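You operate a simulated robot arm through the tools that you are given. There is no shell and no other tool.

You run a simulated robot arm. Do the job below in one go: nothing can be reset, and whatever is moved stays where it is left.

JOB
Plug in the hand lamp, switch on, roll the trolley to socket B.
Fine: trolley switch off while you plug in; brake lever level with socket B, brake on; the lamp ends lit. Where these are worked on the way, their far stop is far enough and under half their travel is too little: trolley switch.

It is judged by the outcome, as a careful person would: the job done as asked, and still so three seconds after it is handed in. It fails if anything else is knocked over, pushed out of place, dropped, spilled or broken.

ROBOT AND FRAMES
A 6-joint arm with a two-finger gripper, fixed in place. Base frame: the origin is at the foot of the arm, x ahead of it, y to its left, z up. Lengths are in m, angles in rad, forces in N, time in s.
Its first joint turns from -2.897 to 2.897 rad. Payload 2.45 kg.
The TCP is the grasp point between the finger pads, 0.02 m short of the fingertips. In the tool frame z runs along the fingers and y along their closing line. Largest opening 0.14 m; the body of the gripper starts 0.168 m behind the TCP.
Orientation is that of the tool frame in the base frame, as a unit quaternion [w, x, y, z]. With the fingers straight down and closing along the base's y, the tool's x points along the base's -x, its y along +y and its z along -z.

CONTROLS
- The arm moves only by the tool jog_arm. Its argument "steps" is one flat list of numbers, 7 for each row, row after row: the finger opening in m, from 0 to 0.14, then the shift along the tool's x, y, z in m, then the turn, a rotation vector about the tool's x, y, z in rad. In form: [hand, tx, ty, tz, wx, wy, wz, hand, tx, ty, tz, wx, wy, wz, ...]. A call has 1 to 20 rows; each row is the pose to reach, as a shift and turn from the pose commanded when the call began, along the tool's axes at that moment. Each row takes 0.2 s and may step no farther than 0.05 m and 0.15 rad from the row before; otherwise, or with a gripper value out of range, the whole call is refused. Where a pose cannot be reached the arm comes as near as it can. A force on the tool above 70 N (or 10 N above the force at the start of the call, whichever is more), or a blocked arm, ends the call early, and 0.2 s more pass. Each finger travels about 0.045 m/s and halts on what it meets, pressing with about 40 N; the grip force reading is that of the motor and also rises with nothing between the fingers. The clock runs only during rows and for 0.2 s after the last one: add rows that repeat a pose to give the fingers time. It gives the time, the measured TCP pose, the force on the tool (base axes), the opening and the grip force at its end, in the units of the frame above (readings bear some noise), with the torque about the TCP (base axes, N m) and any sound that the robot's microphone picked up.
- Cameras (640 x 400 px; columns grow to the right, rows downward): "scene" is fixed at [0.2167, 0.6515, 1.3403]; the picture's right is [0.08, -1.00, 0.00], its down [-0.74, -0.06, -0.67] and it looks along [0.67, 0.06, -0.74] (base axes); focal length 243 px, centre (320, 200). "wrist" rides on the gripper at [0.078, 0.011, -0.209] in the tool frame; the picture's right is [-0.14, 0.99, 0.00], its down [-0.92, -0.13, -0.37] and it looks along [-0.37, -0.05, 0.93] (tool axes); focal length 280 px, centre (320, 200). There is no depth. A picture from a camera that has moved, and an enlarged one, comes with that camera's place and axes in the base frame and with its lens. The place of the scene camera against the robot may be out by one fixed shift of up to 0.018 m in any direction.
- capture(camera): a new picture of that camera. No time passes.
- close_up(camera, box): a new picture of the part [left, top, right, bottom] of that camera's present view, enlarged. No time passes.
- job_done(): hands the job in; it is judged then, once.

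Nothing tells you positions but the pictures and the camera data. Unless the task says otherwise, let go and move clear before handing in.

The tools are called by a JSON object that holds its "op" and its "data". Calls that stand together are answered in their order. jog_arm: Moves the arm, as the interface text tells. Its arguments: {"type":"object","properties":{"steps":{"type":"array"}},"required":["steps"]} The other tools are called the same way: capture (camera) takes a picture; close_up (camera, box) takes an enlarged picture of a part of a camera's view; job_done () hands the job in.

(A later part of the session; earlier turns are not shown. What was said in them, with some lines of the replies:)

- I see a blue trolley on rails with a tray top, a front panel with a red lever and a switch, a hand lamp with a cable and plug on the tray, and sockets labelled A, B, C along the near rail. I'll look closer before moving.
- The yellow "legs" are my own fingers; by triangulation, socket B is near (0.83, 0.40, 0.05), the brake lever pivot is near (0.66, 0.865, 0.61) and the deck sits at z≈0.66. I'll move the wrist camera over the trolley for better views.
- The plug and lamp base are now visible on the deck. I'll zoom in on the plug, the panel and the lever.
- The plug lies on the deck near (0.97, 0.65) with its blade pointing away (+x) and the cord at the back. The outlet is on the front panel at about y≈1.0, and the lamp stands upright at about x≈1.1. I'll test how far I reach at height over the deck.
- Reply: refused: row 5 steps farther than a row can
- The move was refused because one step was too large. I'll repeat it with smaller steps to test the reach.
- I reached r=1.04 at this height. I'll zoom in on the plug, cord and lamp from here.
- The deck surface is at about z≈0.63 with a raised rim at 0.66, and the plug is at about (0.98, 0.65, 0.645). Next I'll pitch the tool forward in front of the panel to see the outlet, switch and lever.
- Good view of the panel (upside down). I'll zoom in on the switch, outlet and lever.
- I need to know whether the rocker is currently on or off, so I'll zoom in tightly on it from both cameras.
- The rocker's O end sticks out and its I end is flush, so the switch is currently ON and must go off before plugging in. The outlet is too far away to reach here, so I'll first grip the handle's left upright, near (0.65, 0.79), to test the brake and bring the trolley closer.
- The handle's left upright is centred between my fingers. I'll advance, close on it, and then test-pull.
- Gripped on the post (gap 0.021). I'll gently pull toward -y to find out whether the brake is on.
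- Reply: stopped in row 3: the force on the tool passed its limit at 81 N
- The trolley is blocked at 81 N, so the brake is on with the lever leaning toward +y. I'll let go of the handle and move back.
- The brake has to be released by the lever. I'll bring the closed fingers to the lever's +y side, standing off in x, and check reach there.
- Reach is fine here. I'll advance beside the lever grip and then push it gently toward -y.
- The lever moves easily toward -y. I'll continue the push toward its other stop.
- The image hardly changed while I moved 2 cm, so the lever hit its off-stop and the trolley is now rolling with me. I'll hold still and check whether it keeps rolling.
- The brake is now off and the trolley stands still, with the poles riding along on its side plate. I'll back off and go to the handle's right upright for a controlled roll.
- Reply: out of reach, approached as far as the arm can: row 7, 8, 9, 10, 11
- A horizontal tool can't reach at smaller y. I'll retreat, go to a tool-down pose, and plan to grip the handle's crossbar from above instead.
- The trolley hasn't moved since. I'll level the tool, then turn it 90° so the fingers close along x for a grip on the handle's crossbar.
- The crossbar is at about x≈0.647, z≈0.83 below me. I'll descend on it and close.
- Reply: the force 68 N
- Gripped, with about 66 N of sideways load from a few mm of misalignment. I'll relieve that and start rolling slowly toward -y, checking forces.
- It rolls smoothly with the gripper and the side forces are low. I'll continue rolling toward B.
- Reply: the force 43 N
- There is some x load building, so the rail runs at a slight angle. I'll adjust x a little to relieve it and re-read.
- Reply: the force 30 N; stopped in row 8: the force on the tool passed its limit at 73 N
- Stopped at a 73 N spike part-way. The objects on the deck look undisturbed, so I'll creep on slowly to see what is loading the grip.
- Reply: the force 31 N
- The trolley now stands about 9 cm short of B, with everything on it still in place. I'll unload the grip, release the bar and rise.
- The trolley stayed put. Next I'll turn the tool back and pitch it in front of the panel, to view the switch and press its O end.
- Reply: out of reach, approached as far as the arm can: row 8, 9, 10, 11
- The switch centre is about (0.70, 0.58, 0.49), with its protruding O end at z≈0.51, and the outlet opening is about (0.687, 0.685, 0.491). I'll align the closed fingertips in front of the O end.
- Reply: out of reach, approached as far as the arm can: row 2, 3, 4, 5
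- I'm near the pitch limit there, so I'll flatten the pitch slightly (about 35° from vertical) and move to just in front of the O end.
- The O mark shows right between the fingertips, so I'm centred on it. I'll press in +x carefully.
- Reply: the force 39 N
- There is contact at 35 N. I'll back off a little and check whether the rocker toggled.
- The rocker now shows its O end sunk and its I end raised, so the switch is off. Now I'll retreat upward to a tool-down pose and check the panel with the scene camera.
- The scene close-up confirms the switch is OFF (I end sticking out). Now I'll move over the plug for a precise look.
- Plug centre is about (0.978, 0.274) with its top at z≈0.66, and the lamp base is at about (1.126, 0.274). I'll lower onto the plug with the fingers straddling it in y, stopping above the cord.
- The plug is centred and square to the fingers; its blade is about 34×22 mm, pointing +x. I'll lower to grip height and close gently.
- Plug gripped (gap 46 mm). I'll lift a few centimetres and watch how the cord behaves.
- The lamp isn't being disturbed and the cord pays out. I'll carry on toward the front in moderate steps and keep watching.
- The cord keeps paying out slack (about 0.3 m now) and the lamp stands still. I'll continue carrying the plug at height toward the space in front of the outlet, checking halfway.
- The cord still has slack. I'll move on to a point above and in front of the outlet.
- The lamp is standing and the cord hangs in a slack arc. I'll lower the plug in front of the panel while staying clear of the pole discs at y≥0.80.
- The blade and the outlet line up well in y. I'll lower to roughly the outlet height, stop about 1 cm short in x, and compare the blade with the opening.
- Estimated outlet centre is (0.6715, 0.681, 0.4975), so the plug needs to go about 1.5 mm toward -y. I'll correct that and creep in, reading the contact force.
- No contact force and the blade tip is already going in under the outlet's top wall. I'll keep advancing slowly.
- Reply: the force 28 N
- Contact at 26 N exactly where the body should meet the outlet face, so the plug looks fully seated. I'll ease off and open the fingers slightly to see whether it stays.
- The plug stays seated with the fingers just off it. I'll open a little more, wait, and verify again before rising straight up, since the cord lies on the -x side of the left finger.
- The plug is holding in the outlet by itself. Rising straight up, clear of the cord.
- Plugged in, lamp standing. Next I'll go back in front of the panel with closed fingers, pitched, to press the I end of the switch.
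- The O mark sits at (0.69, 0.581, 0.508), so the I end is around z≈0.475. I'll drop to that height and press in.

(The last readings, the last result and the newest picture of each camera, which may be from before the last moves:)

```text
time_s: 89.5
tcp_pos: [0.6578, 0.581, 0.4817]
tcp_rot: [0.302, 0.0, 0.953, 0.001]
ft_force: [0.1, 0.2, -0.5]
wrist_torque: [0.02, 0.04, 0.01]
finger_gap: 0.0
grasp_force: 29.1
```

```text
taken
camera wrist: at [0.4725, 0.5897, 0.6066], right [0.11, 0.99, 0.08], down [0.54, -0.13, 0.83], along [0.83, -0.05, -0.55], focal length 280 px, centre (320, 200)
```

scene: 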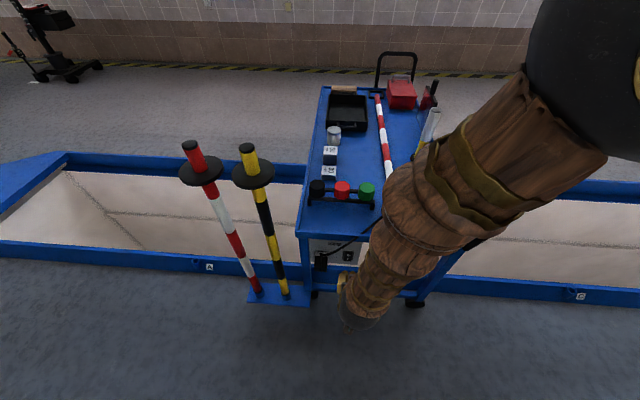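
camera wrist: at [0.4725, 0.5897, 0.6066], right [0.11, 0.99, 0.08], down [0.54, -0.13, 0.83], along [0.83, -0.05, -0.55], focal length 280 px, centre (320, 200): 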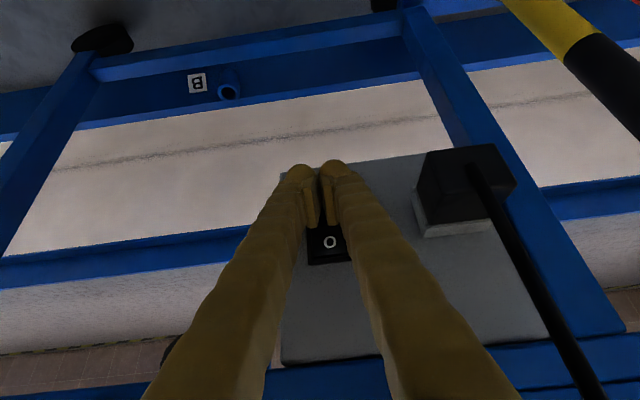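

{"op": "jog_arm", "data": {"steps": [0.0, -0.0016, 0, 0.0012, 0, 0, 0, 0.0, -0.0033, 0, 0.0023, 0, 0, 0, 0.0, -0.0049, 0, 0.0035, 0, 0, 0]}}

{"op": "close_up", "data": {"camera": "wrist", "box": [270, 140, 390, 280]}}

{"op": "capture", "data": {"camera": "scene"}}

```text
time_s: 90.3
tcp_pos: [0.6625, 0.5801, 0.4811]
tcp_rot: [0.303, -0.001, 0.953, 0.001]
ft_force: [-23.6, 2.8, 5.5]
wrist_torque: [0.01, -0.11, 0.05]
finger_gap: 0.0059
grasp_force: 28.8
```

```text
2.86 times, centred on (330, 210) of wrist
camera zoom: at [0.4772, 0.5893, 0.6067], right [0.11, 0.99, 0.08], down [0.54, -0.13, 0.83], along [0.83, -0.05, -0.55], focal length 801 px, centre (291, 171)
```

zoom: 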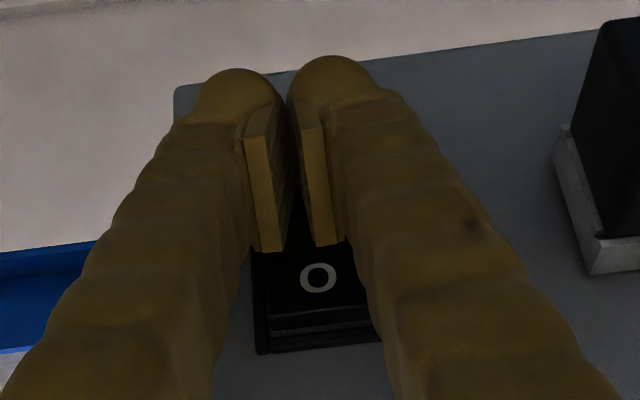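

```text
taken
```

scene: 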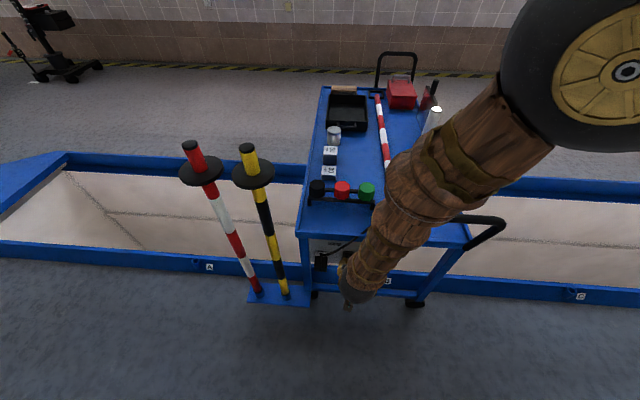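

{"op": "close_up", "data": {"camera": "scene", "box": [410, 90, 460, 160]}}

{"op": "close_up", "data": {"camera": "wrist", "box": [300, 200, 360, 270]}}

```text
5.71 times, centred on (435, 125) of scene
camera zoom: at [0.2167, 0.6515, 1.3403], right [0.08, -1.0, 0.0], down [-0.74, -0.06, -0.67], along [0.67, 0.06, -0.74], focal length 1391 px, centre (-337, 629)
```

zoom: 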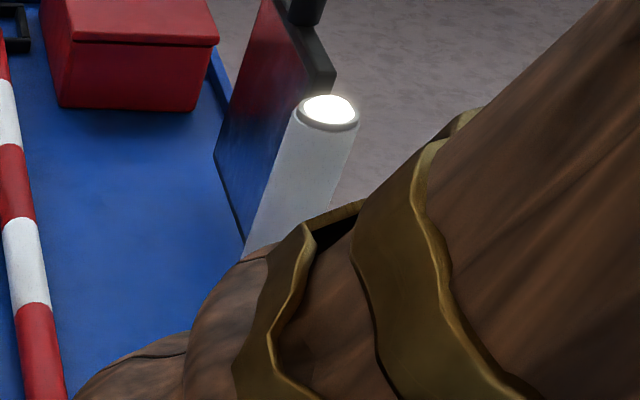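

```text
5.71 times, centred on (330, 235) of wrist
camera zoom: at [0.4772, 0.5893, 0.6067], right [0.11, 0.99, 0.08], down [0.54, -0.13, 0.83], along [0.83, -0.05, -0.55], focal length 1602 px, centre (263, 0)
```

zoom: 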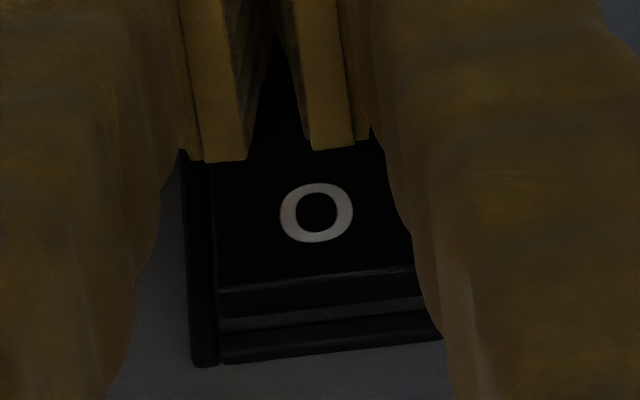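

The lamp is lit and the switch is on. Now I'll back away and go to the handle crossbar for the final roll to B.

{"op": "jog_arm", "data": {"steps": [0.0, 0.0245, 0, -0.0174, 0, 0, 0, 0.0, 0.049, 0, -0.0348, 0, 0, 0, 0.0, 0.0319, 0.002, -0.0749, 0, 0.056, 0, 0.02, 0.0148, 0.004, -0.1151, 0, 0.112, 0, 0.04, -0.0023, 0.005, -0.1552, 0, 0.168, 0, 0.06, -0.0194, 0.007, -0.1954, 0, 0.224, 0, 0.08, -0.0366, 0.009, -0.2355, 0, 0.28, 0, 0.1, -0.0537, 0.011, -0.2757, 0, 0.336, 0, 0.1, -0.0708, 0.013, -0.3158, 0, 0.392, 0, 0.1, -0.0879, 0.015, -0.356, 0, 0.448, 0, 0.1, -0.105, 0.016, -0.3961, 0, 0.504, 0, 0.1, -0.1221, 0.018, -0.4362, 0, 0.56, 0, 0.1, -0.1392, 0.02, -0.4764, 0, 0.617, 0, 0.1, -0.1392, 0.02, -0.4764, 0, 0.617, 0]}}

{"op": "capture", "data": {"camera": "scene"}}

{"op": "close_up", "data": {"camera": "scene", "box": [300, 215, 420, 295]}}

{"op": "capture", "data": {"camera": "wrist"}}

```text
time_s: 93.3
tcp_pos: [0.5011, 0.5986, 0.9498]
tcp_rot: [-0.001, -0.001, 1.0, 0.001]
ft_force: [0.0, 0.6, 0.8]
wrist_torque: [0.0, 0.0, -0.02]
finger_gap: 0.1001
grasp_force: 0.0
```

```text
taken
```

scene: 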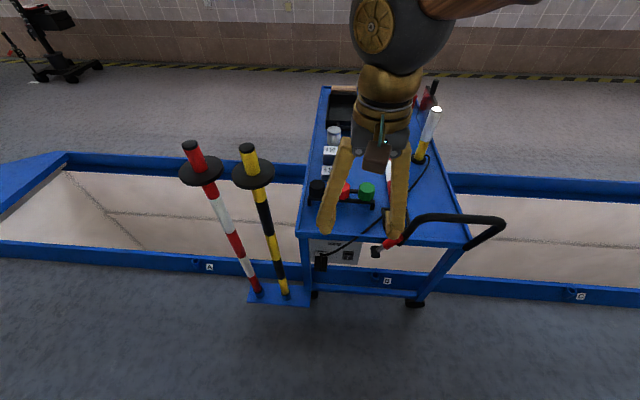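

```text
5.00 times, centred on (360, 255) of scene
camera zoom: at [0.2167, 0.6515, 1.3403], right [0.08, -1.0, 0.0], down [-0.74, -0.06, -0.67], along [0.67, 0.06, -0.74], focal length 1217 px, centre (120, -75)
```

zoom: 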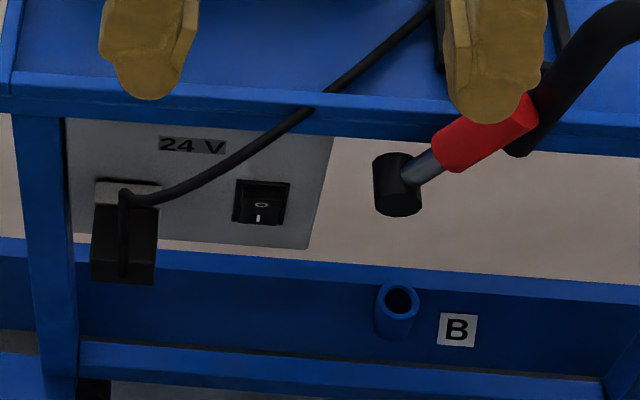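

```text
taken
camera wrist: at [0.4235, 0.6086, 1.1588], right [0.14, 0.99, 0.0], down [0.92, -0.13, 0.37], along [0.36, -0.05, -0.93], focal length 280 px, centre (320, 200)
```

wrist: 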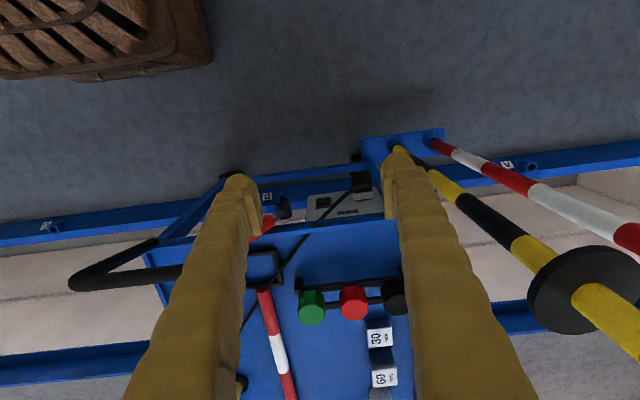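

Lit and clear. Now I'll turn the tool 90° and return above the handle crossbar.

{"op": "jog_arm", "data": {"steps": [0.1, -0.0127, -0.0271, -0.0046, 0, 0, -0.143, 0.1, -0.0253, -0.0543, -0.0091, 0, 0, -0.286, 0.1, -0.038, -0.0814, -0.0137, 0, 0, -0.429, 0.1, -0.0507, -0.1086, -0.0183, 0, 0, -0.571, 0.1, -0.0634, -0.1357, -0.0228, 0, 0, -0.714, 0.1, -0.076, -0.1629, -0.0274, 0, 0, -0.857, 0.1, -0.0887, -0.19, -0.032, 0, 0, -1.0, 0.1, -0.1014, -0.2172, -0.0365, 0, 0, -1.143, 0.1, -0.1141, -0.2443, -0.0411, 0, 0, -1.286, 0.1, -0.1267, -0.2715, -0.0457, 0, 0, -1.429, 0.1, -0.1394, -0.2986, -0.0502, 0, 0, -1.571, 0.1, -0.1394, -0.2986, -0.0502, 0, 0, -1.571]}}

{"op": "capture", "data": {"camera": "wrist"}}

{"op": "capture", "data": {"camera": "scene"}}

```text
time_s: 95.9
tcp_pos: [0.6421, 0.2988, 1.0011]
tcp_rot: [-0.001, 0.708, -0.707, -0.001]
ft_force: [-0.3, 0.6, 0.0]
wrist_torque: [-0.01, 0.0, -0.04]
finger_gap: 0.1
grasp_force: 0.0
```

```text
taken
camera wrist: at [0.631, 0.2191, 1.2096], right [-0.99, 0.14, 0.0], down [0.13, 0.92, 0.37], along [0.05, 0.37, -0.93], focal length 280 px, centre (320, 200)
```

wrist: 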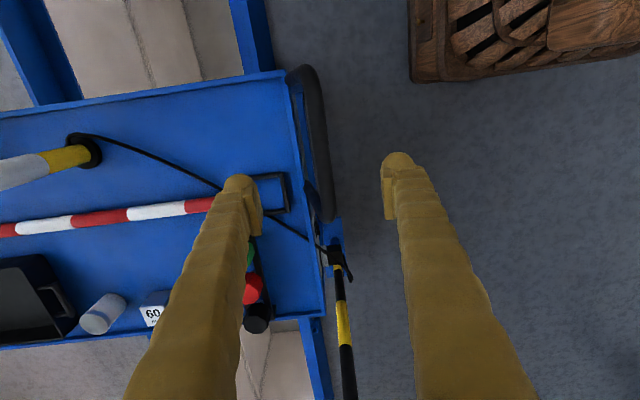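

```text
taken
```

scene: 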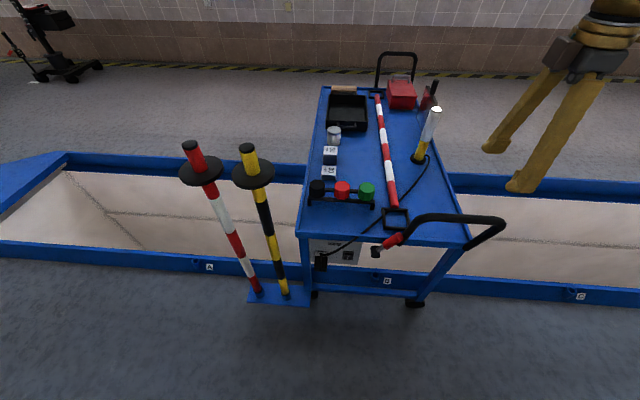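

{"op": "jog_arm", "data": {"steps": [0.1, 0, 0.001, 0.045, 0, 0, 0, 0.1, 0, 0.001, 0.09, 0, 0, 0, 0.1, 0, 0.001, 0.135, 0, 0, 0, 0.1, 0, 0.001, 0.174, 0, 0, 0, 0.1, 0, 0.001, 0.174, 0, 0, 0, 0.08, 0, 0.001, 0.174, 0, 0, 0, 0.06, 0, 0.001, 0.174, 0, 0, 0, 0.045, 0, 0.001, 0.174, 0, 0, 0, 0.035, 0, 0.001, 0.174, 0, 0, 0]}}

{"op": "capture", "data": {"camera": "wrist"}}

```text
time_s: 97.9
tcp_pos: [0.6405, 0.3002, 0.8271]
tcp_rot: [0.001, 0.707, -0.707, -0.001]
ft_force: [1.2, -0.4, -0.5]
wrist_torque: [0.01, 0.01, 0.03]
finger_gap: 0.035
grasp_force: 0.1
```

```text
taken
camera wrist: at [0.6295, 0.2208, 1.0355], right [-0.99, 0.14, 0.0], down [0.13, 0.92, 0.37], along [0.05, 0.37, -0.93], focal length 280 px, centre (320, 200)
```

wrist: 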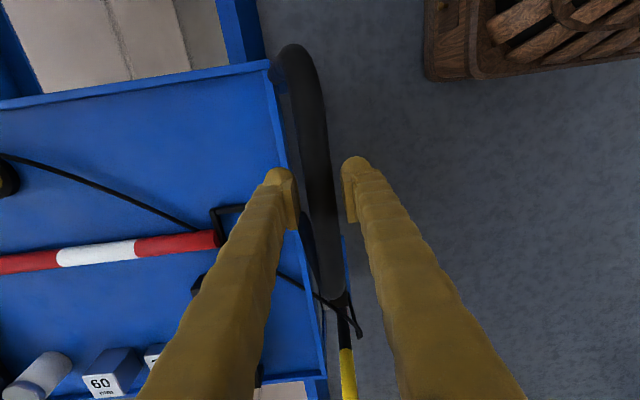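

{"op": "jog_arm", "data": {"steps": [0.025, 0, 0, 0, 0, 0, 0, 0.015, 0, 0, 0, 0, 0, 0, 0.0, 0, 0, 0, 0, 0, 0, 0.0, 0, 0, 0, 0, 0, 0]}}

```text
time_s: 98.9
tcp_pos: [0.6412, 0.3001, 0.8267]
tcp_rot: [0.001, 0.707, -0.707, -0.002]
ft_force: [-11.8, 1.9, 1.2]
wrist_torque: [0.06, 0.1, -1.03]
finger_gap: 0.0224
grasp_force: 45.0
```

{"op": "jog_arm", "data": {"steps": [0.0, 0.003, 0.0005, 0, 0, 0, 0, 0.0, 0.008, 0.0005, 0, 0, 0, 0, 0.0, 0.015, 0.0003, 0, 0, 0, 0, 0.0, 0.023, 0.0002, 0, 0, 0, 0, 0.0, 0.032, 0.0001, 0, 0, 0, 0, 0.0, 0.041, 0, 0, 0, 0, 0, 0.0, 0.05, -0.0001, 0, 0, 0, 0, 0.0, 0.059, -0.0002, 0, 0, 0, 0, 0.0, 0.067, -0.0003, 0, 0, 0, 0, 0.0, 0.074, -0.0004, 0, 0, 0, 0, 0.0, 0.08, -0.0005, 0, 0, 0, 0, 0.0, 0.084, -0.0005, 0, 0, 0, 0, 0.0, 0.087, -0.0005, 0, 0, 0, 0, 0.0, 0.087, -0.0005, 0, 0, 0, 0]}}

{"op": "capture", "data": {"camera": "scene"}}

{"op": "close_up", "data": {"camera": "scene", "box": [320, 220, 430, 295]}}

{"op": "capture", "data": {"camera": "wrist"}}

```text
time_s: 101.9
tcp_pos: [0.6404, 0.2125, 0.8258]
tcp_rot: [-0.001, -0.707, 0.707, 0.002]
ft_force: [-6.3, -2.6, -7.5]
wrist_torque: [0.01, 0.0, -1.0]
finger_gap: 0.0223
grasp_force: 45.0
```

```text
taken
```

scene: 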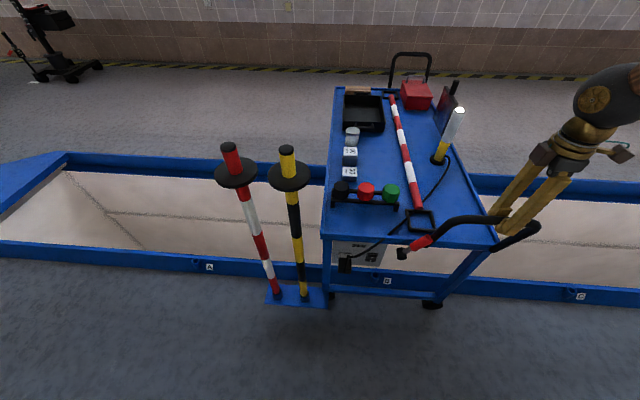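

```text
5.33 times, centred on (375, 258) of scene
camera zoom: at [0.2167, 0.6515, 1.3403], right [0.08, -1.0, 0.0], down [-0.74, -0.06, -0.67], along [0.67, 0.06, -0.74], focal length 1298 px, centre (27, -107)
```

zoom: 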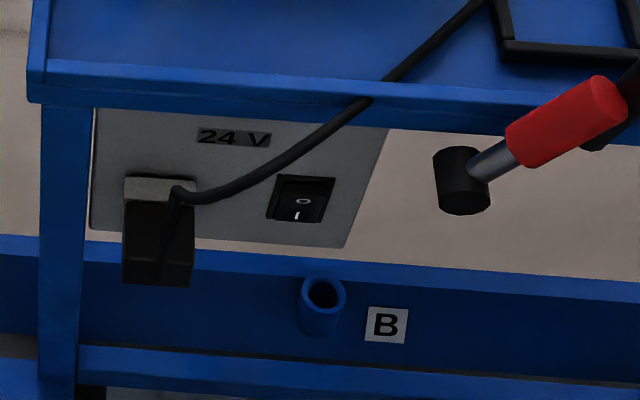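

```text
taken
camera wrist: at [0.6291, 0.1332, 1.0349], right [-0.99, 0.14, 0.0], down [0.13, 0.92, 0.37], along [0.05, 0.37, -0.93], focal length 280 px, centre (320, 200)
```

wrist: 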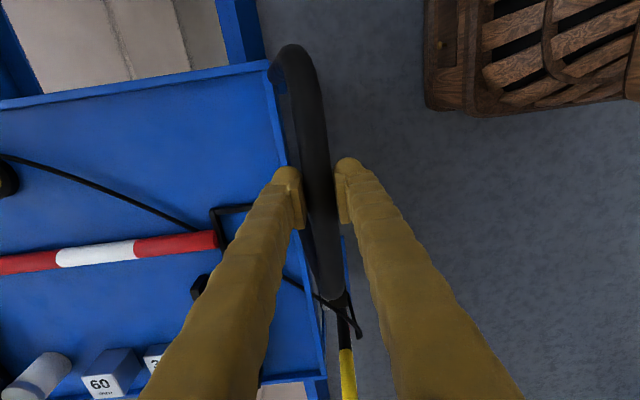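

The hub is about 6–11 mm short of socket B by the two estimates. I'll move 8 mm more, then release and measure from above.

{"op": "jog_arm", "data": {"steps": [0.0, 0.002, 0.0005, -0.0005, 0, 0, 0, 0.0, 0.005, 0.0004, -0.0005, 0, 0, 0, 0.0, 0.008, 0.0003, -0.0005, 0, 0, 0, 0.0, 0.008, 0.0003, -0.0005, 0, 0, 0, 0.02, 0.008, 0.0003, 0, 0, 0, 0, 0.04, 0.008, 0.0003, 0, 0, 0, 0, 0.06, 0.008, 0.0003, 0, 0, 0, 0, 0.08, 0.008, 0.0003, 0, 0, 0, 0, 0.1, 0.008, 0.0003, 0, 0, 0, 0, 0.1, 0.008, 0.0003, 0, 0, 0, 0, 0.1, 0.008, 0, -0.04, 0, 0, 0, 0.1, 0.008, 0, -0.085, 0, 0, 0, 0.1, 0.008, 0, -0.13, 0, 0, 0, 0.1, 0.008, 0, -0.175, 0, 0, 0, 0.1, 0.008, 0, -0.175, 0, 0, 0]}}

{"op": "close_up", "data": {"camera": "scene", "box": [320, 220, 430, 295]}}

```text
time_s: 105.1
tcp_pos: [0.6408, 0.2038, 0.9997]
tcp_rot: [0.0, 0.707, -0.707, -0.001]
ft_force: [0.4, -0.2, 0.7]
wrist_torque: [-0.02, -0.01, 0.0]
finger_gap: 0.0997
grasp_force: 0.1
```

```text
5.33 times, centred on (375, 258) of scene
camera zoom: at [0.2167, 0.6515, 1.3403], right [0.08, -1.0, 0.0], down [-0.74, -0.06, -0.67], along [0.67, 0.06, -0.74], focal length 1298 px, centre (27, -107)
```

zoom: 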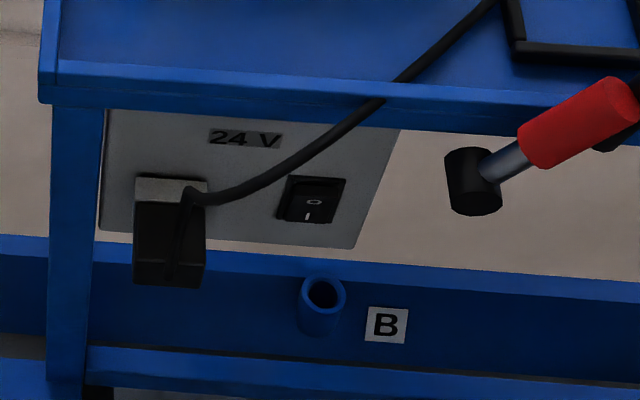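

The hub is now within about 4 mm of B by the scene view. Next is setting the brake: I'll come in front of the lever, pitched, on its -y side, and push it toward +y.

{"op": "jog_arm", "data": {"steps": [0.08, -0.0115, 0.0127, 0.0045, 0, 0, 0.143, 0.06, -0.0229, 0.0255, 0.0091, 0, 0, 0.286, 0.04, -0.0344, 0.0382, 0.0136, 0, 0, 0.429, 0.02, -0.0458, 0.0509, 0.0182, 0, 0, 0.571, 0.0, -0.0573, 0.0636, 0.0227, 0, 0, 0.714, 0.0, -0.0687, 0.0764, 0.0273, 0, 0, 0.857, 0.0, -0.0802, 0.0891, 0.0318, 0, 0, 1.0, 0.0, -0.0916, 0.1018, 0.0364, 0, 0, 1.143, 0.0, -0.1031, 0.1145, 0.0409, 0, 0, 1.286, 0.0, -0.1145, 0.1273, 0.0455, 0, 0, 1.429, 0.0, -0.126, 0.14, 0.05, 0, 0, 1.571, 0.0, -0.126, 0.14, 0.05, 0, 0, 1.571]}}

{"op": "capture", "data": {"camera": "wrist"}}

{"op": "close_up", "data": {"camera": "wrist", "box": [260, 100, 460, 260]}}

```text
time_s: 107.7
tcp_pos: [0.4996, 0.3323, 0.9521]
tcp_rot: [-0.001, 0.001, 1.0, 0.001]
ft_force: [-0.1, 0.3, 0.6]
wrist_torque: [0.03, 0.01, 0.01]
finger_gap: 0.0002
grasp_force: 29.6
```

```text
taken
camera wrist: at [0.4215, 0.3414, 1.1601], right [0.14, 0.99, 0.0], down [0.92, -0.13, 0.37], along [0.36, -0.05, -0.93], focal length 280 px, centre (320, 200)
```

wrist: 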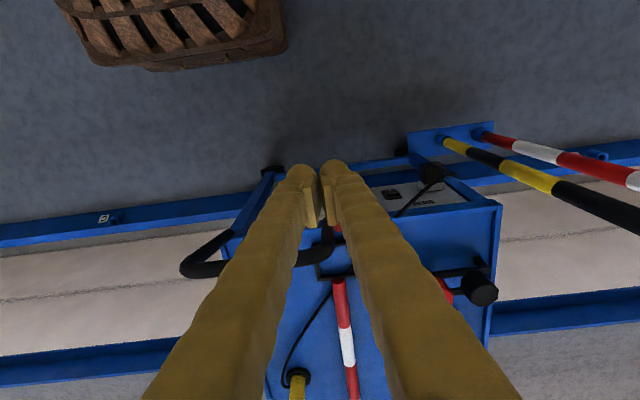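

```text
2.50 times, centred on (360, 180) of wrist
camera zoom: at [0.4215, 0.3414, 1.1601], right [0.14, 0.99, 0.0], down [0.92, -0.13, 0.37], along [0.36, -0.05, -0.93], focal length 701 px, centre (220, 250)
```

zoom: 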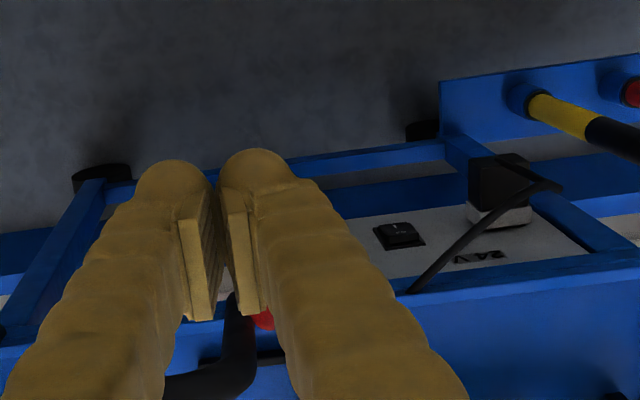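

{"op": "jog_arm", "data": {"steps": [0.0, -0.0086, -0.001, 0.0417, 0, -0.065, 0, 0.0, -0.0171, -0.002, 0.0834, 0, -0.13, 0, 0.0, -0.0257, -0.003, 0.1251, 0, -0.195, 0, 0.0, -0.0343, -0.004, 0.1669, 0, -0.26, 0, 0.0, -0.0429, -0.005, 0.2086, 0, -0.325, 0, 0.0, -0.0514, -0.006, 0.2503, 0, -0.39, 0, 0.0, -0.06, -0.006, 0.292, 0, -0.454, 0, 0.0, -0.06, -0.006, 0.292, 0, -0.454, 0]}}

{"op": "capture", "data": {"camera": "wrist"}}

{"op": "capture", "data": {"camera": "scene"}}

```text
time_s: 109.5
tcp_pos: [0.5577, 0.3241, 0.6584]
tcp_rot: [0.222, 0.008, 0.975, -0.004]
ft_force: [0.0, 2.6, 0.6]
wrist_torque: [-0.25, 0.01, -0.11]
finger_gap: 0.0
grasp_force: 29.1
```

```text
taken
camera wrist: at [0.3963, 0.3368, 0.8126], right [0.14, 0.99, 0.06], down [0.67, -0.14, 0.73], along [0.73, -0.07, -0.68], focal length 280 px, centre (320, 200)
```

wrist: 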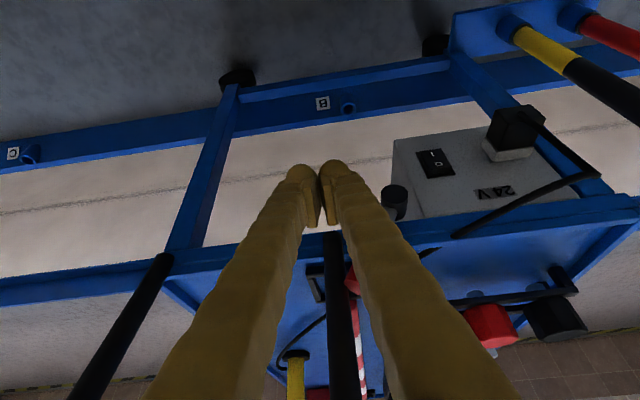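

```text
taken
```

scene: 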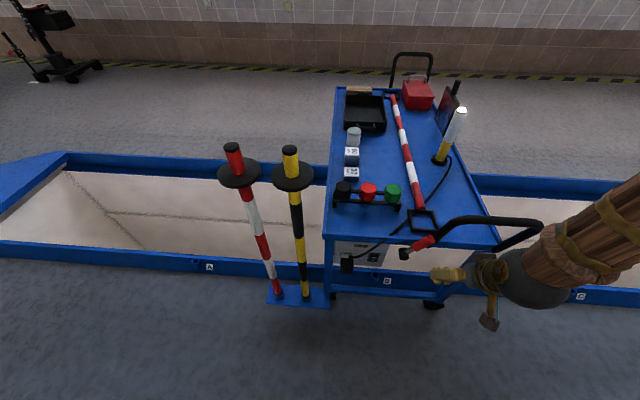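

{"op": "jog_arm", "data": {"steps": [0.0, 0, 0, 0, 0, 0, 0, 0.0, 0, 0, 0, 0, 0, 0]}}

{"op": "close_up", "data": {"camera": "scene", "box": [380, 200, 540, 340]}}

{"op": "close_up", "data": {"camera": "wrist", "box": [260, 140, 420, 300]}}

```text
time_s: 110.1
tcp_pos: [0.5574, 0.3257, 0.6582]
tcp_rot: [0.223, 0.0, 0.975, -0.003]
ft_force: [0.7, 0.8, -0.2]
wrist_torque: [0.01, -0.02, 0.03]
finger_gap: 0.0
grasp_force: 30.0
```

```text
2.86 times, centred on (460, 270) of scene
camera zoom: at [0.2167, 0.6515, 1.3403], right [0.08, -1.0, 0.0], down [-0.74, -0.06, -0.67], along [0.67, 0.06, -0.74], focal length 696 px, centre (-80, 0)
```

zoom: 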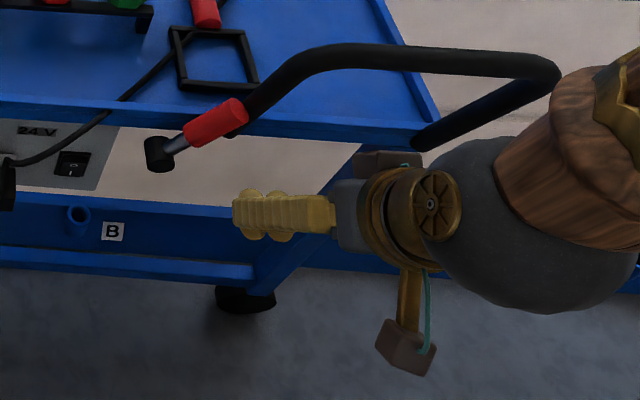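

```text
2.50 times, centred on (340, 220) of wrist
camera zoom: at [0.3963, 0.3364, 0.8129], right [0.12, 0.99, 0.06], down [0.67, -0.12, 0.73], along [0.73, -0.05, -0.68], focal length 701 px, centre (270, 150)
```

zoom: 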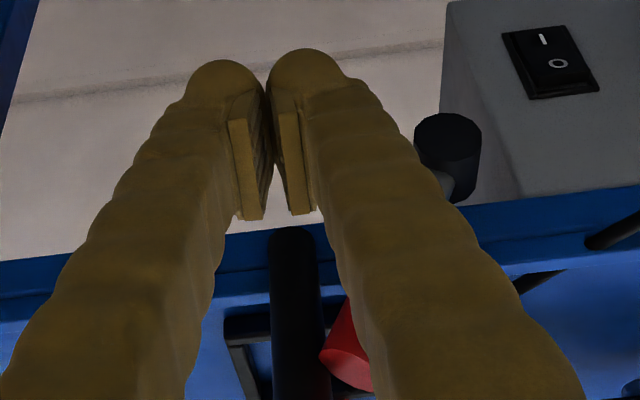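

The lever leans about 30° toward -y with its hub at about y≈0.403. I'll slip the closed fingertips in on its -y side, staying in front of the handle post.

{"op": "jog_arm", "data": {"steps": [0.0, 0, -0.0117, 0, 0, 0, 0, 0.0, -0.024, -0.0117, 0.0127, 0, 0, 0, 0.0, -0.048, -0.0117, 0.0254, 0, 0, 0, 0.0, -0.0712, -0.0117, 0.038, 0, 0, 0, 0.0, -0.0712, -0.0117, 0.038, 0, 0, 0]}}

{"op": "close_up", "data": {"camera": "wrist", "box": [260, 120, 420, 280]}}

{"op": "close_up", "data": {"camera": "scene", "box": [380, 210, 460, 290]}}

```text
time_s: 111.3
tcp_pos: [0.64, 0.3128, 0.6585]
tcp_rot: [0.223, 0.0, 0.975, 0.0]
ft_force: [0.0, -0.1, -0.2]
wrist_torque: [-0.02, 0.0, -0.01]
finger_gap: 0.0
grasp_force: 29.0
```

```text
2.50 times, centred on (340, 200) of wrist
camera zoom: at [0.4773, 0.3232, 0.8119], right [0.12, 0.99, 0.06], down [0.67, -0.13, 0.73], along [0.73, -0.05, -0.68], focal length 701 px, centre (270, 200)
```

zoom: 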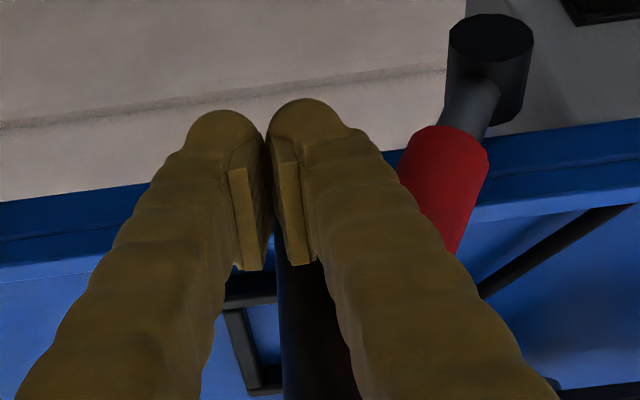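

```text
5.00 times, centred on (420, 250) of scene
camera zoom: at [0.2167, 0.6515, 1.3403], right [0.08, -1.0, 0.0], down [-0.74, -0.06, -0.67], along [0.67, 0.06, -0.74], focal length 1217 px, centre (-180, -50)
```

zoom: 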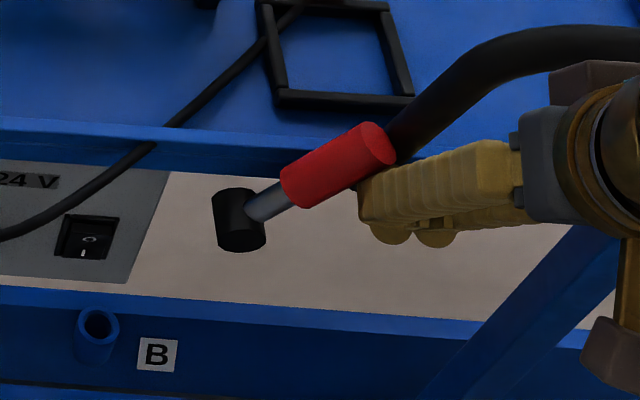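

{"op": "jog_arm", "data": {"steps": [0.0, 0, 0.008, 0, 0, 0, 0, 0.0, 0, 0.016, 0, 0, 0, 0, 0.0, 0, 0.024, 0, 0, 0, 0, 0.0, 0, 0.032, 0, 0, 0, 0]}}

{"op": "close_up", "data": {"camera": "wrist", "box": [260, 120, 420, 280]}}

{"op": "close_up", "data": {"camera": "scene", "box": [360, 210, 440, 290]}}

```text
time_s: 112.3
tcp_pos: [0.6399, 0.3446, 0.6574]
tcp_rot: [0.225, 0.001, 0.974, 0.001]
ft_force: [-2.4, -2.5, 0.1]
wrist_torque: [0.03, 0.0, 0.02]
finger_gap: 0.0
grasp_force: 29.5
```

```text
2.50 times, centred on (340, 200) of wrist
camera zoom: at [0.4779, 0.3551, 0.8101], right [0.12, 0.99, 0.06], down [0.67, -0.13, 0.73], along [0.73, -0.05, -0.68], focal length 701 px, centre (270, 200)
```

zoom: 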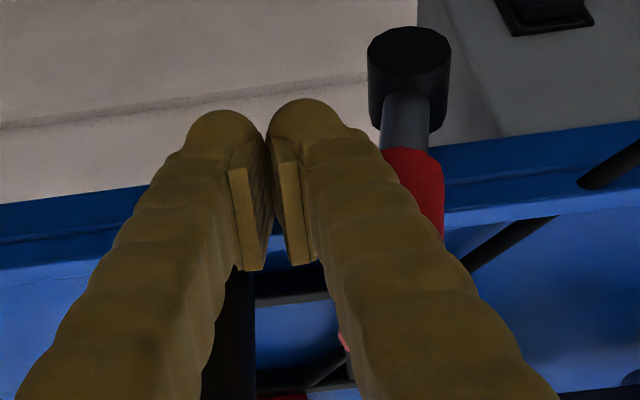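

```text
5.00 times, centred on (400, 250) of scene
camera zoom: at [0.2167, 0.6515, 1.3403], right [0.08, -1.0, 0.0], down [-0.74, -0.06, -0.67], along [0.67, 0.06, -0.74], focal length 1217 px, centre (-80, -50)
```

zoom: 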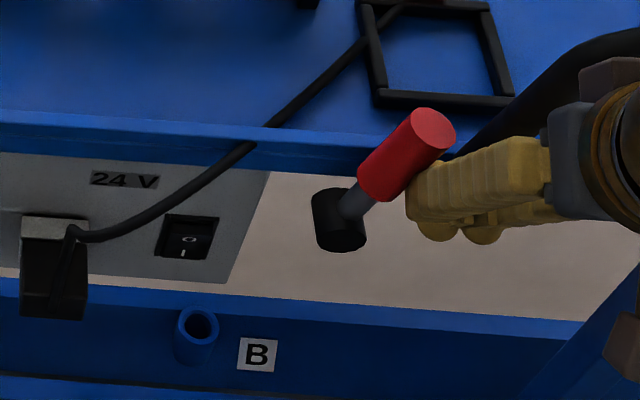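

The lever is swinging up and the trolley stays put. I'll keep pushing toward the on-stop.

{"op": "jog_arm", "data": {"steps": [0.0, 0, 0.008, 0, 0, 0, 0, 0.0, 0, 0.016, 0, 0, 0, 0, 0.0, 0, 0.024, 0, 0, 0, 0, 0.0, 0, 0.032, 0, 0, 0, 0, 0.0, 0, 0.038, 0, 0, 0, 0]}}

{"op": "close_up", "data": {"camera": "wrist", "box": [260, 120, 420, 280]}}

{"op": "close_up", "data": {"camera": "scene", "box": [360, 210, 440, 290]}}

```text
time_s: 113.5
tcp_pos: [0.6413, 0.3841, 0.6546]
tcp_rot: [0.225, 0.0, 0.974, 0.002]
ft_force: [-1.1, -1.6, -0.8]
wrist_torque: [-0.03, 0.03, -0.01]
finger_gap: 0.0
grasp_force: 29.4
```

```text
2.50 times, centred on (340, 200) of wrist
camera zoom: at [0.4788, 0.3939, 0.8099], right [0.12, 0.99, 0.06], down [0.67, -0.13, 0.73], along [0.73, -0.05, -0.68], focal length 701 px, centre (270, 200)
```

zoom: 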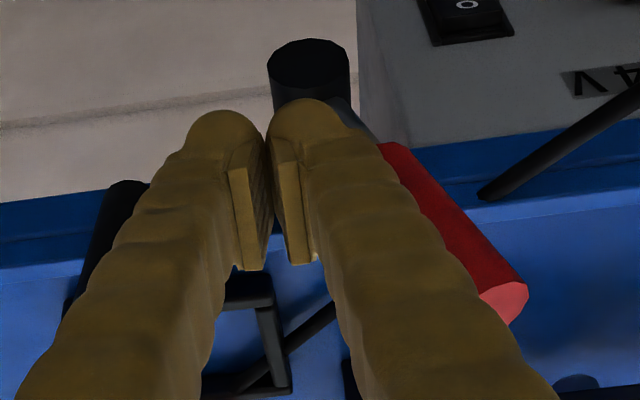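

```text
5.00 times, centred on (400, 250) of scene
camera zoom: at [0.2167, 0.6515, 1.3403], right [0.08, -1.0, 0.0], down [-0.74, -0.06, -0.67], along [0.67, 0.06, -0.74], focal length 1217 px, centre (-80, -50)
```

zoom: 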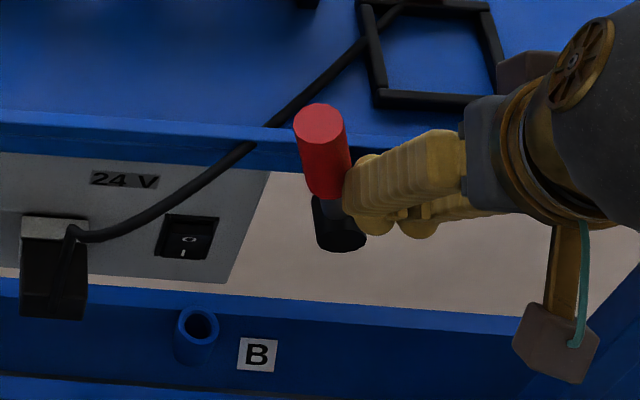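

{"op": "jog_arm", "data": {"steps": [0.0, 0, 0.004, 0, 0, 0, 0, 0.0, 0, 0.008, 0, 0, 0, 0, 0.0, 0, 0.012, 0, 0, 0, 0]}}

{"op": "close_up", "data": {"camera": "scene", "box": [360, 210, 440, 290]}}

```text
time_s: 114.3
tcp_pos: [0.6402, 0.3957, 0.6568]
tcp_rot: [0.224, 0.001, 0.974, 0.001]
ft_force: [-0.3, -3.4, -0.1]
wrist_torque: [0.0, 0.01, -0.04]
finger_gap: 0.0001
grasp_force: 29.1
```

```text
5.00 times, centred on (400, 250) of scene
camera zoom: at [0.2167, 0.6515, 1.3403], right [0.08, -1.0, 0.0], down [-0.74, -0.06, -0.67], along [0.67, 0.06, -0.74], focal length 1217 px, centre (-80, -50)
```

zoom: 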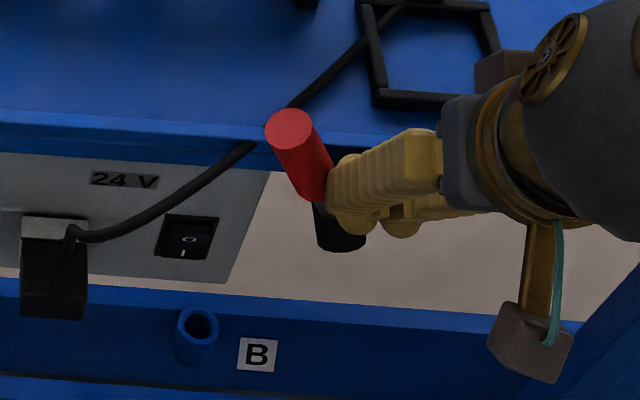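

{"op": "jog_arm", "data": {"steps": [0.0, 0, 0.003, 0, 0, 0, 0, 0.0, 0, 0.006, 0, 0, 0, 0, 0.0, 0, 0.009, 0, 0, 0, 0]}}

{"op": "close_up", "data": {"camera": "scene", "box": [360, 210, 440, 290]}}

```text
time_s: 115.0
tcp_pos: [0.6408, 0.3978, 0.6568]
tcp_rot: [0.224, 0.003, 0.975, -0.002]
ft_force: [-6.7, -12.6, 16.8]
wrist_torque: [0.37, -0.25, -0.06]
finger_gap: 0.0002
grasp_force: 28.9
stopped in row 3: the force on the tool passed its limit at 79 N (the readings are from after the stop); the commanded pose is now the measured one
```

```text
5.00 times, centred on (400, 250) of scene
camera zoom: at [0.2167, 0.6515, 1.3403], right [0.08, -1.0, 0.0], down [-0.74, -0.06, -0.67], along [0.67, 0.06, -0.74], focal length 1217 px, centre (-80, -50)
```

zoom: 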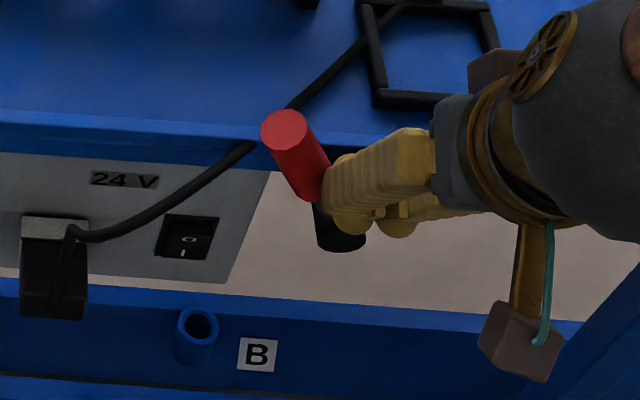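

The lever hit its on-stop (79 N peak) and the trolley didn't move, so the brake is on. I'll back off and measure the alignment from above.

{"op": "jog_arm", "data": {"steps": [0.0, 0, -0.012, 0, 0, 0, 0, 0.0, 0.036, -0.012, -0.0174, 0, 0, 0, 0.0, 0.072, -0.012, -0.0348, 0, 0, 0, 0.0, 0.0628, 0.0048, -0.071, 0, 0.0565, 0, 0.0, 0.0536, 0.0215, -0.1073, 0, 0.113, 0, 0.0, 0.0444, 0.0383, -0.1435, 0, 0.1695, 0, 0.0, 0.0353, 0.055, -0.1798, 0, 0.226, 0, 0.0, 0.0261, 0.0718, -0.216, 0, 0.2825, 0, 0.0, 0.0169, 0.0885, -0.2522, 0, 0.339, 0, 0.0, 0.0077, 0.1053, -0.2885, 0, 0.3955, 0, 0.0, -0.0015, 0.122, -0.3247, 0, 0.452, 0, 0.0, -0.0015, 0.122, -0.3247, 0, 0.452, 0]}}

{"op": "capture", "data": {"camera": "wrist"}}

{"op": "capture", "data": {"camera": "scene"}}

{"op": "close_up", "data": {"camera": "scene", "box": [340, 220, 430, 290]}}

```text
time_s: 117.6
tcp_pos: [0.5011, 0.5231, 0.9497]
tcp_rot: [0.0, 0.003, 1.0, -0.001]
ft_force: [0.9, -0.2, -0.2]
wrist_torque: [-0.02, 0.02, 0.02]
finger_gap: 0.0
grasp_force: 28.9
```

```text
taken
camera wrist: at [0.4222, 0.5341, 1.1588], right [0.14, 0.99, 0.0], down [0.92, -0.13, 0.37], along [0.36, -0.05, -0.93], focal length 280 px, centre (320, 200)
```

wrist: 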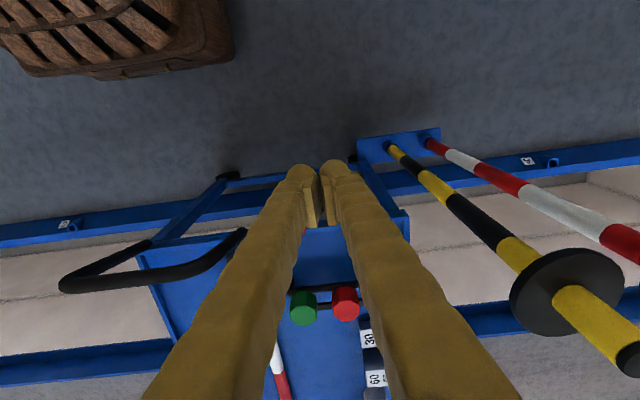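

```text
taken
```

scene: 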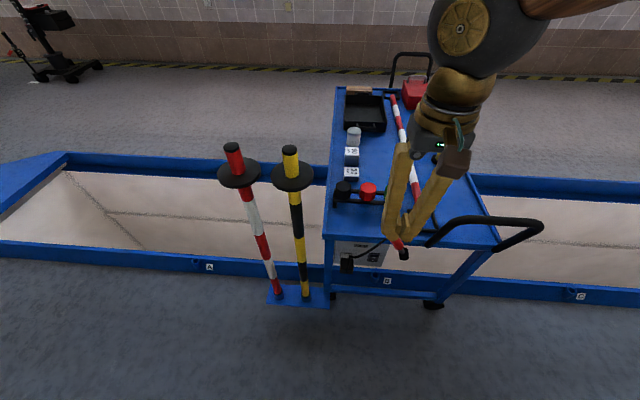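

```text
5.71 times, centred on (385, 255) of scene
camera zoom: at [0.2167, 0.6515, 1.3403], right [0.08, -1.0, 0.0], down [-0.74, -0.06, -0.67], along [0.67, 0.06, -0.74], focal length 1391 px, centre (-51, -114)
```

zoom: 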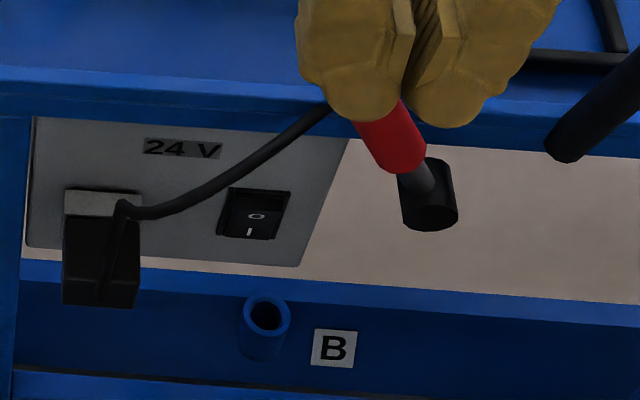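

My fingers hide the hub, so I'll open them and centre over it for a direct measurement.

{"op": "jog_arm", "data": {"steps": [0.02, 0, -0.03, 0, 0, 0, 0, 0.05, 0, -0.06, 0, 0, 0, 0, 0.08, 0, -0.09, 0, 0, 0, 0, 0.11, 0, -0.113, 0, 0, 0, 0, 0.14, 0, -0.113, 0, 0, 0, 0, 0.14, 0, -0.113, 0, 0, 0, 0, 0.14, 0, -0.113, 0, 0, 0, 0, 0.14, 0, -0.113, 0, 0, 0, 0, 0.14, 0, -0.113, 0, 0, 0, 0]}}

{"op": "capture", "data": {"camera": "wrist"}}

{"op": "close_up", "data": {"camera": "wrist", "box": [240, 130, 400, 250]}}

{"op": "close_up", "data": {"camera": "scene", "box": [340, 220, 430, 290]}}

```text
time_s: 119.6
tcp_pos: [0.4983, 0.4066, 0.9478]
tcp_rot: [0.0, 0.002, 1.0, 0.0]
ft_force: [0.0, -0.1, 0.4]
wrist_torque: [-0.02, -0.02, 0.0]
finger_gap: 0.1401
grasp_force: 0.0
```

```text
taken
camera wrist: at [0.4205, 0.4174, 1.1577], right [0.14, 0.99, 0.0], down [0.92, -0.13, 0.37], along [0.37, -0.05, -0.93], focal length 280 px, centre (320, 200)
```

wrist: 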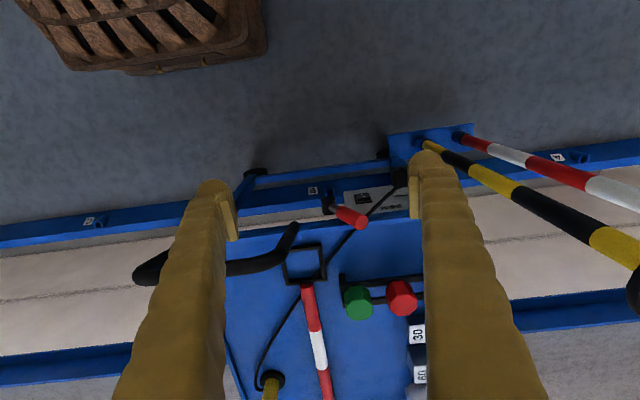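

```text
3.33 times, centred on (320, 190) of wrist
camera zoom: at [0.4205, 0.4174, 1.1577], right [0.14, 0.99, 0.0], down [0.92, -0.13, 0.37], along [0.37, -0.05, -0.93], focal length 935 px, centre (320, 233)
```

zoom: 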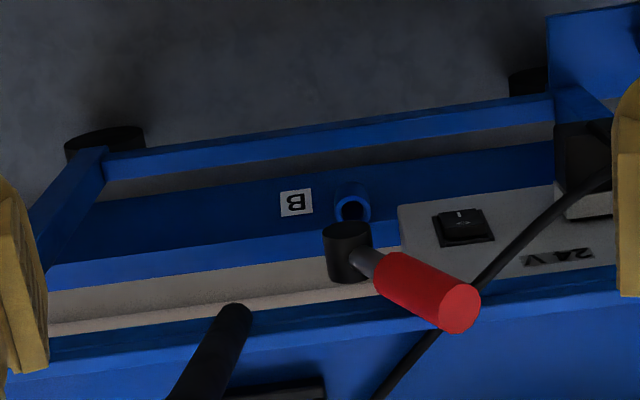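

```text
5.71 times, centred on (385, 255) of scene
camera zoom: at [0.2167, 0.6515, 1.3403], right [0.08, -1.0, 0.0], down [-0.74, -0.06, -0.67], along [0.67, 0.06, -0.74], focal length 1391 px, centre (-51, -114)
```

zoom: 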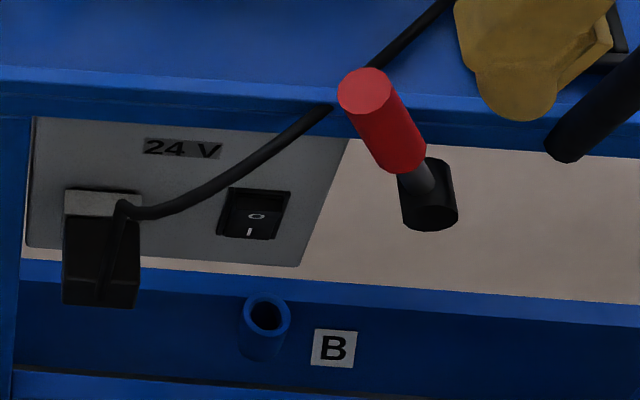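

The hub is at y≈0.402 against socket B's y≈0.400, with the lever at its on-stop and the plug seated. I'll lift the arm clear and check the lamp and everything else before handing in.

{"op": "jog_arm", "data": {"steps": [0.14, 0.02, -0.03, -0.03, 0, 0, 0, 0.14, 0.04, -0.06, -0.06, 0, 0, 0, 0.14, 0.06, -0.09, -0.09, 0, 0, 0, 0.14, 0.08, -0.12, -0.11, 0, 0, 0, 0.14, 0.08, -0.12, -0.11, 0, 0, 0, 0.14, 0.08, -0.12, -0.11, 0, 0, 0]}}

{"op": "capture", "data": {"camera": "scene"}}

{"op": "close_up", "data": {"camera": "scene", "box": [320, 60, 500, 210]}}

{"op": "close_up", "data": {"camera": "scene", "box": [320, 215, 440, 295]}}

{"op": "capture", "data": {"camera": "wrist"}}

```text
time_s: 121.0
tcp_pos: [0.4167, 0.2877, 1.0586]
tcp_rot: [0.0, 0.002, 1.0, -0.001]
ft_force: [0.0, -0.2, -1.2]
wrist_torque: [-0.01, 0.01, 0.03]
finger_gap: 0.1401
grasp_force: 0.1
```

```text
taken
```

scene: 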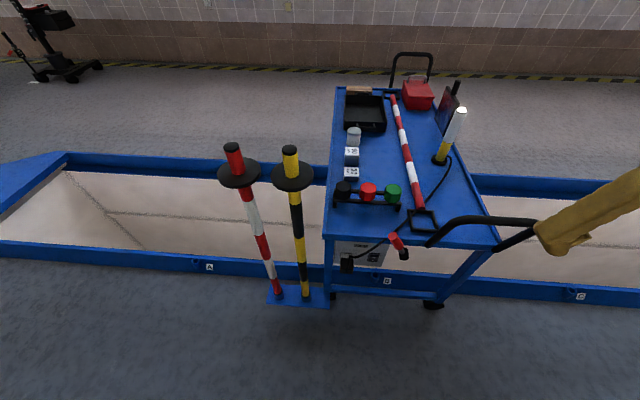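

```text
2.67 times, centred on (410, 135) of scene
camera zoom: at [0.2167, 0.6515, 1.3403], right [0.08, -1.0, 0.0], down [-0.74, -0.06, -0.67], along [0.67, 0.06, -0.74], focal length 649 px, centre (80, 373)
```

zoom: 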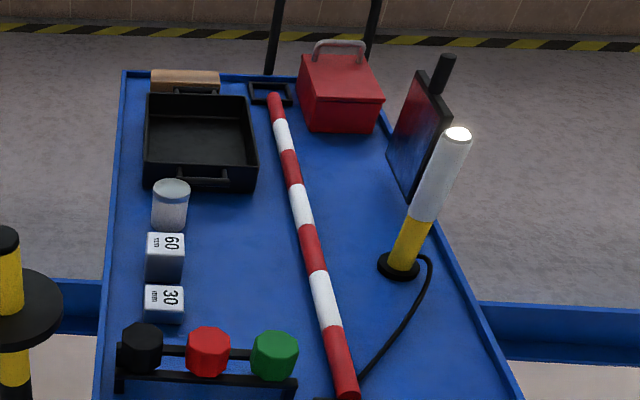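

```text
5.00 times, centred on (380, 255) of scene
camera zoom: at [0.2167, 0.6515, 1.3403], right [0.08, -1.0, 0.0], down [-0.74, -0.06, -0.67], along [0.67, 0.06, -0.74], focal length 1217 px, centre (20, -75)
```

zoom: 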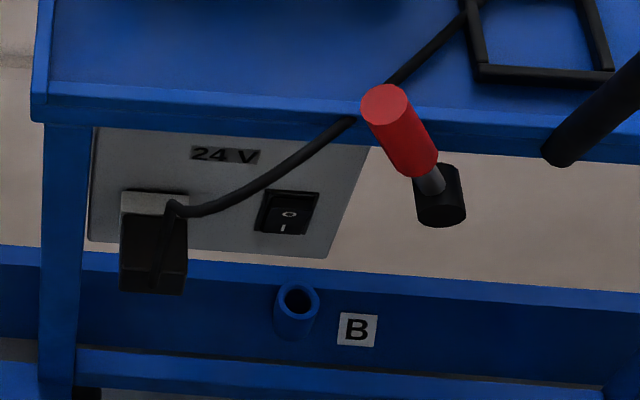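

```text
taken
camera wrist: at [0.3381, 0.2985, 1.2667], right [0.14, 0.99, 0.0], down [0.92, -0.13, 0.37], along [0.37, -0.05, -0.93], focal length 280 px, centre (320, 200)
```

wrist: 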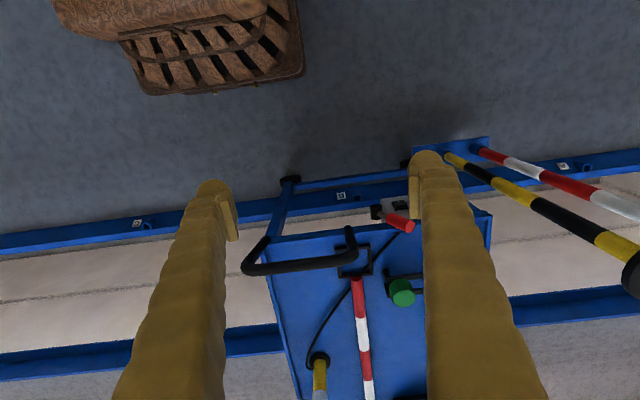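

The lamp is lit and standing, the plug is seated, the switch is on, and the lever hub is level with socket B with the brake on. Nothing else has moved on the deck and the arm is clear, so I'm handing in.

{"op": "job_done", "data": {}}

```text
The job is handed in.
```

The hand lamp is plugged in and lit, and the trolley stands at socket B with the brake on. The result has been handed in; I haven't seen a verdict.

- **Switch:** It was on at the start, so I turned it off before plugging in. It went back on once the plug was seated.
- **Order:** From the start position I judged the plug and outlet too far away to work on reliably. I released the brake and rolled the trolley to about 9 cm short of B. I plugged in and switched on there, then rolled the rest of the way.
- **Position:** By the last camera measurements, the brake lever hub is within about 2–3 mm of socket B.
- **Brake:** The lever is at its on-stop. The trolley didn't move when the push on the lever there peaked at about 79 N.
- **Everything else:** The lamp is upright and everything on the deck looked in place in the final pictures. The arm is clear of the trolley.
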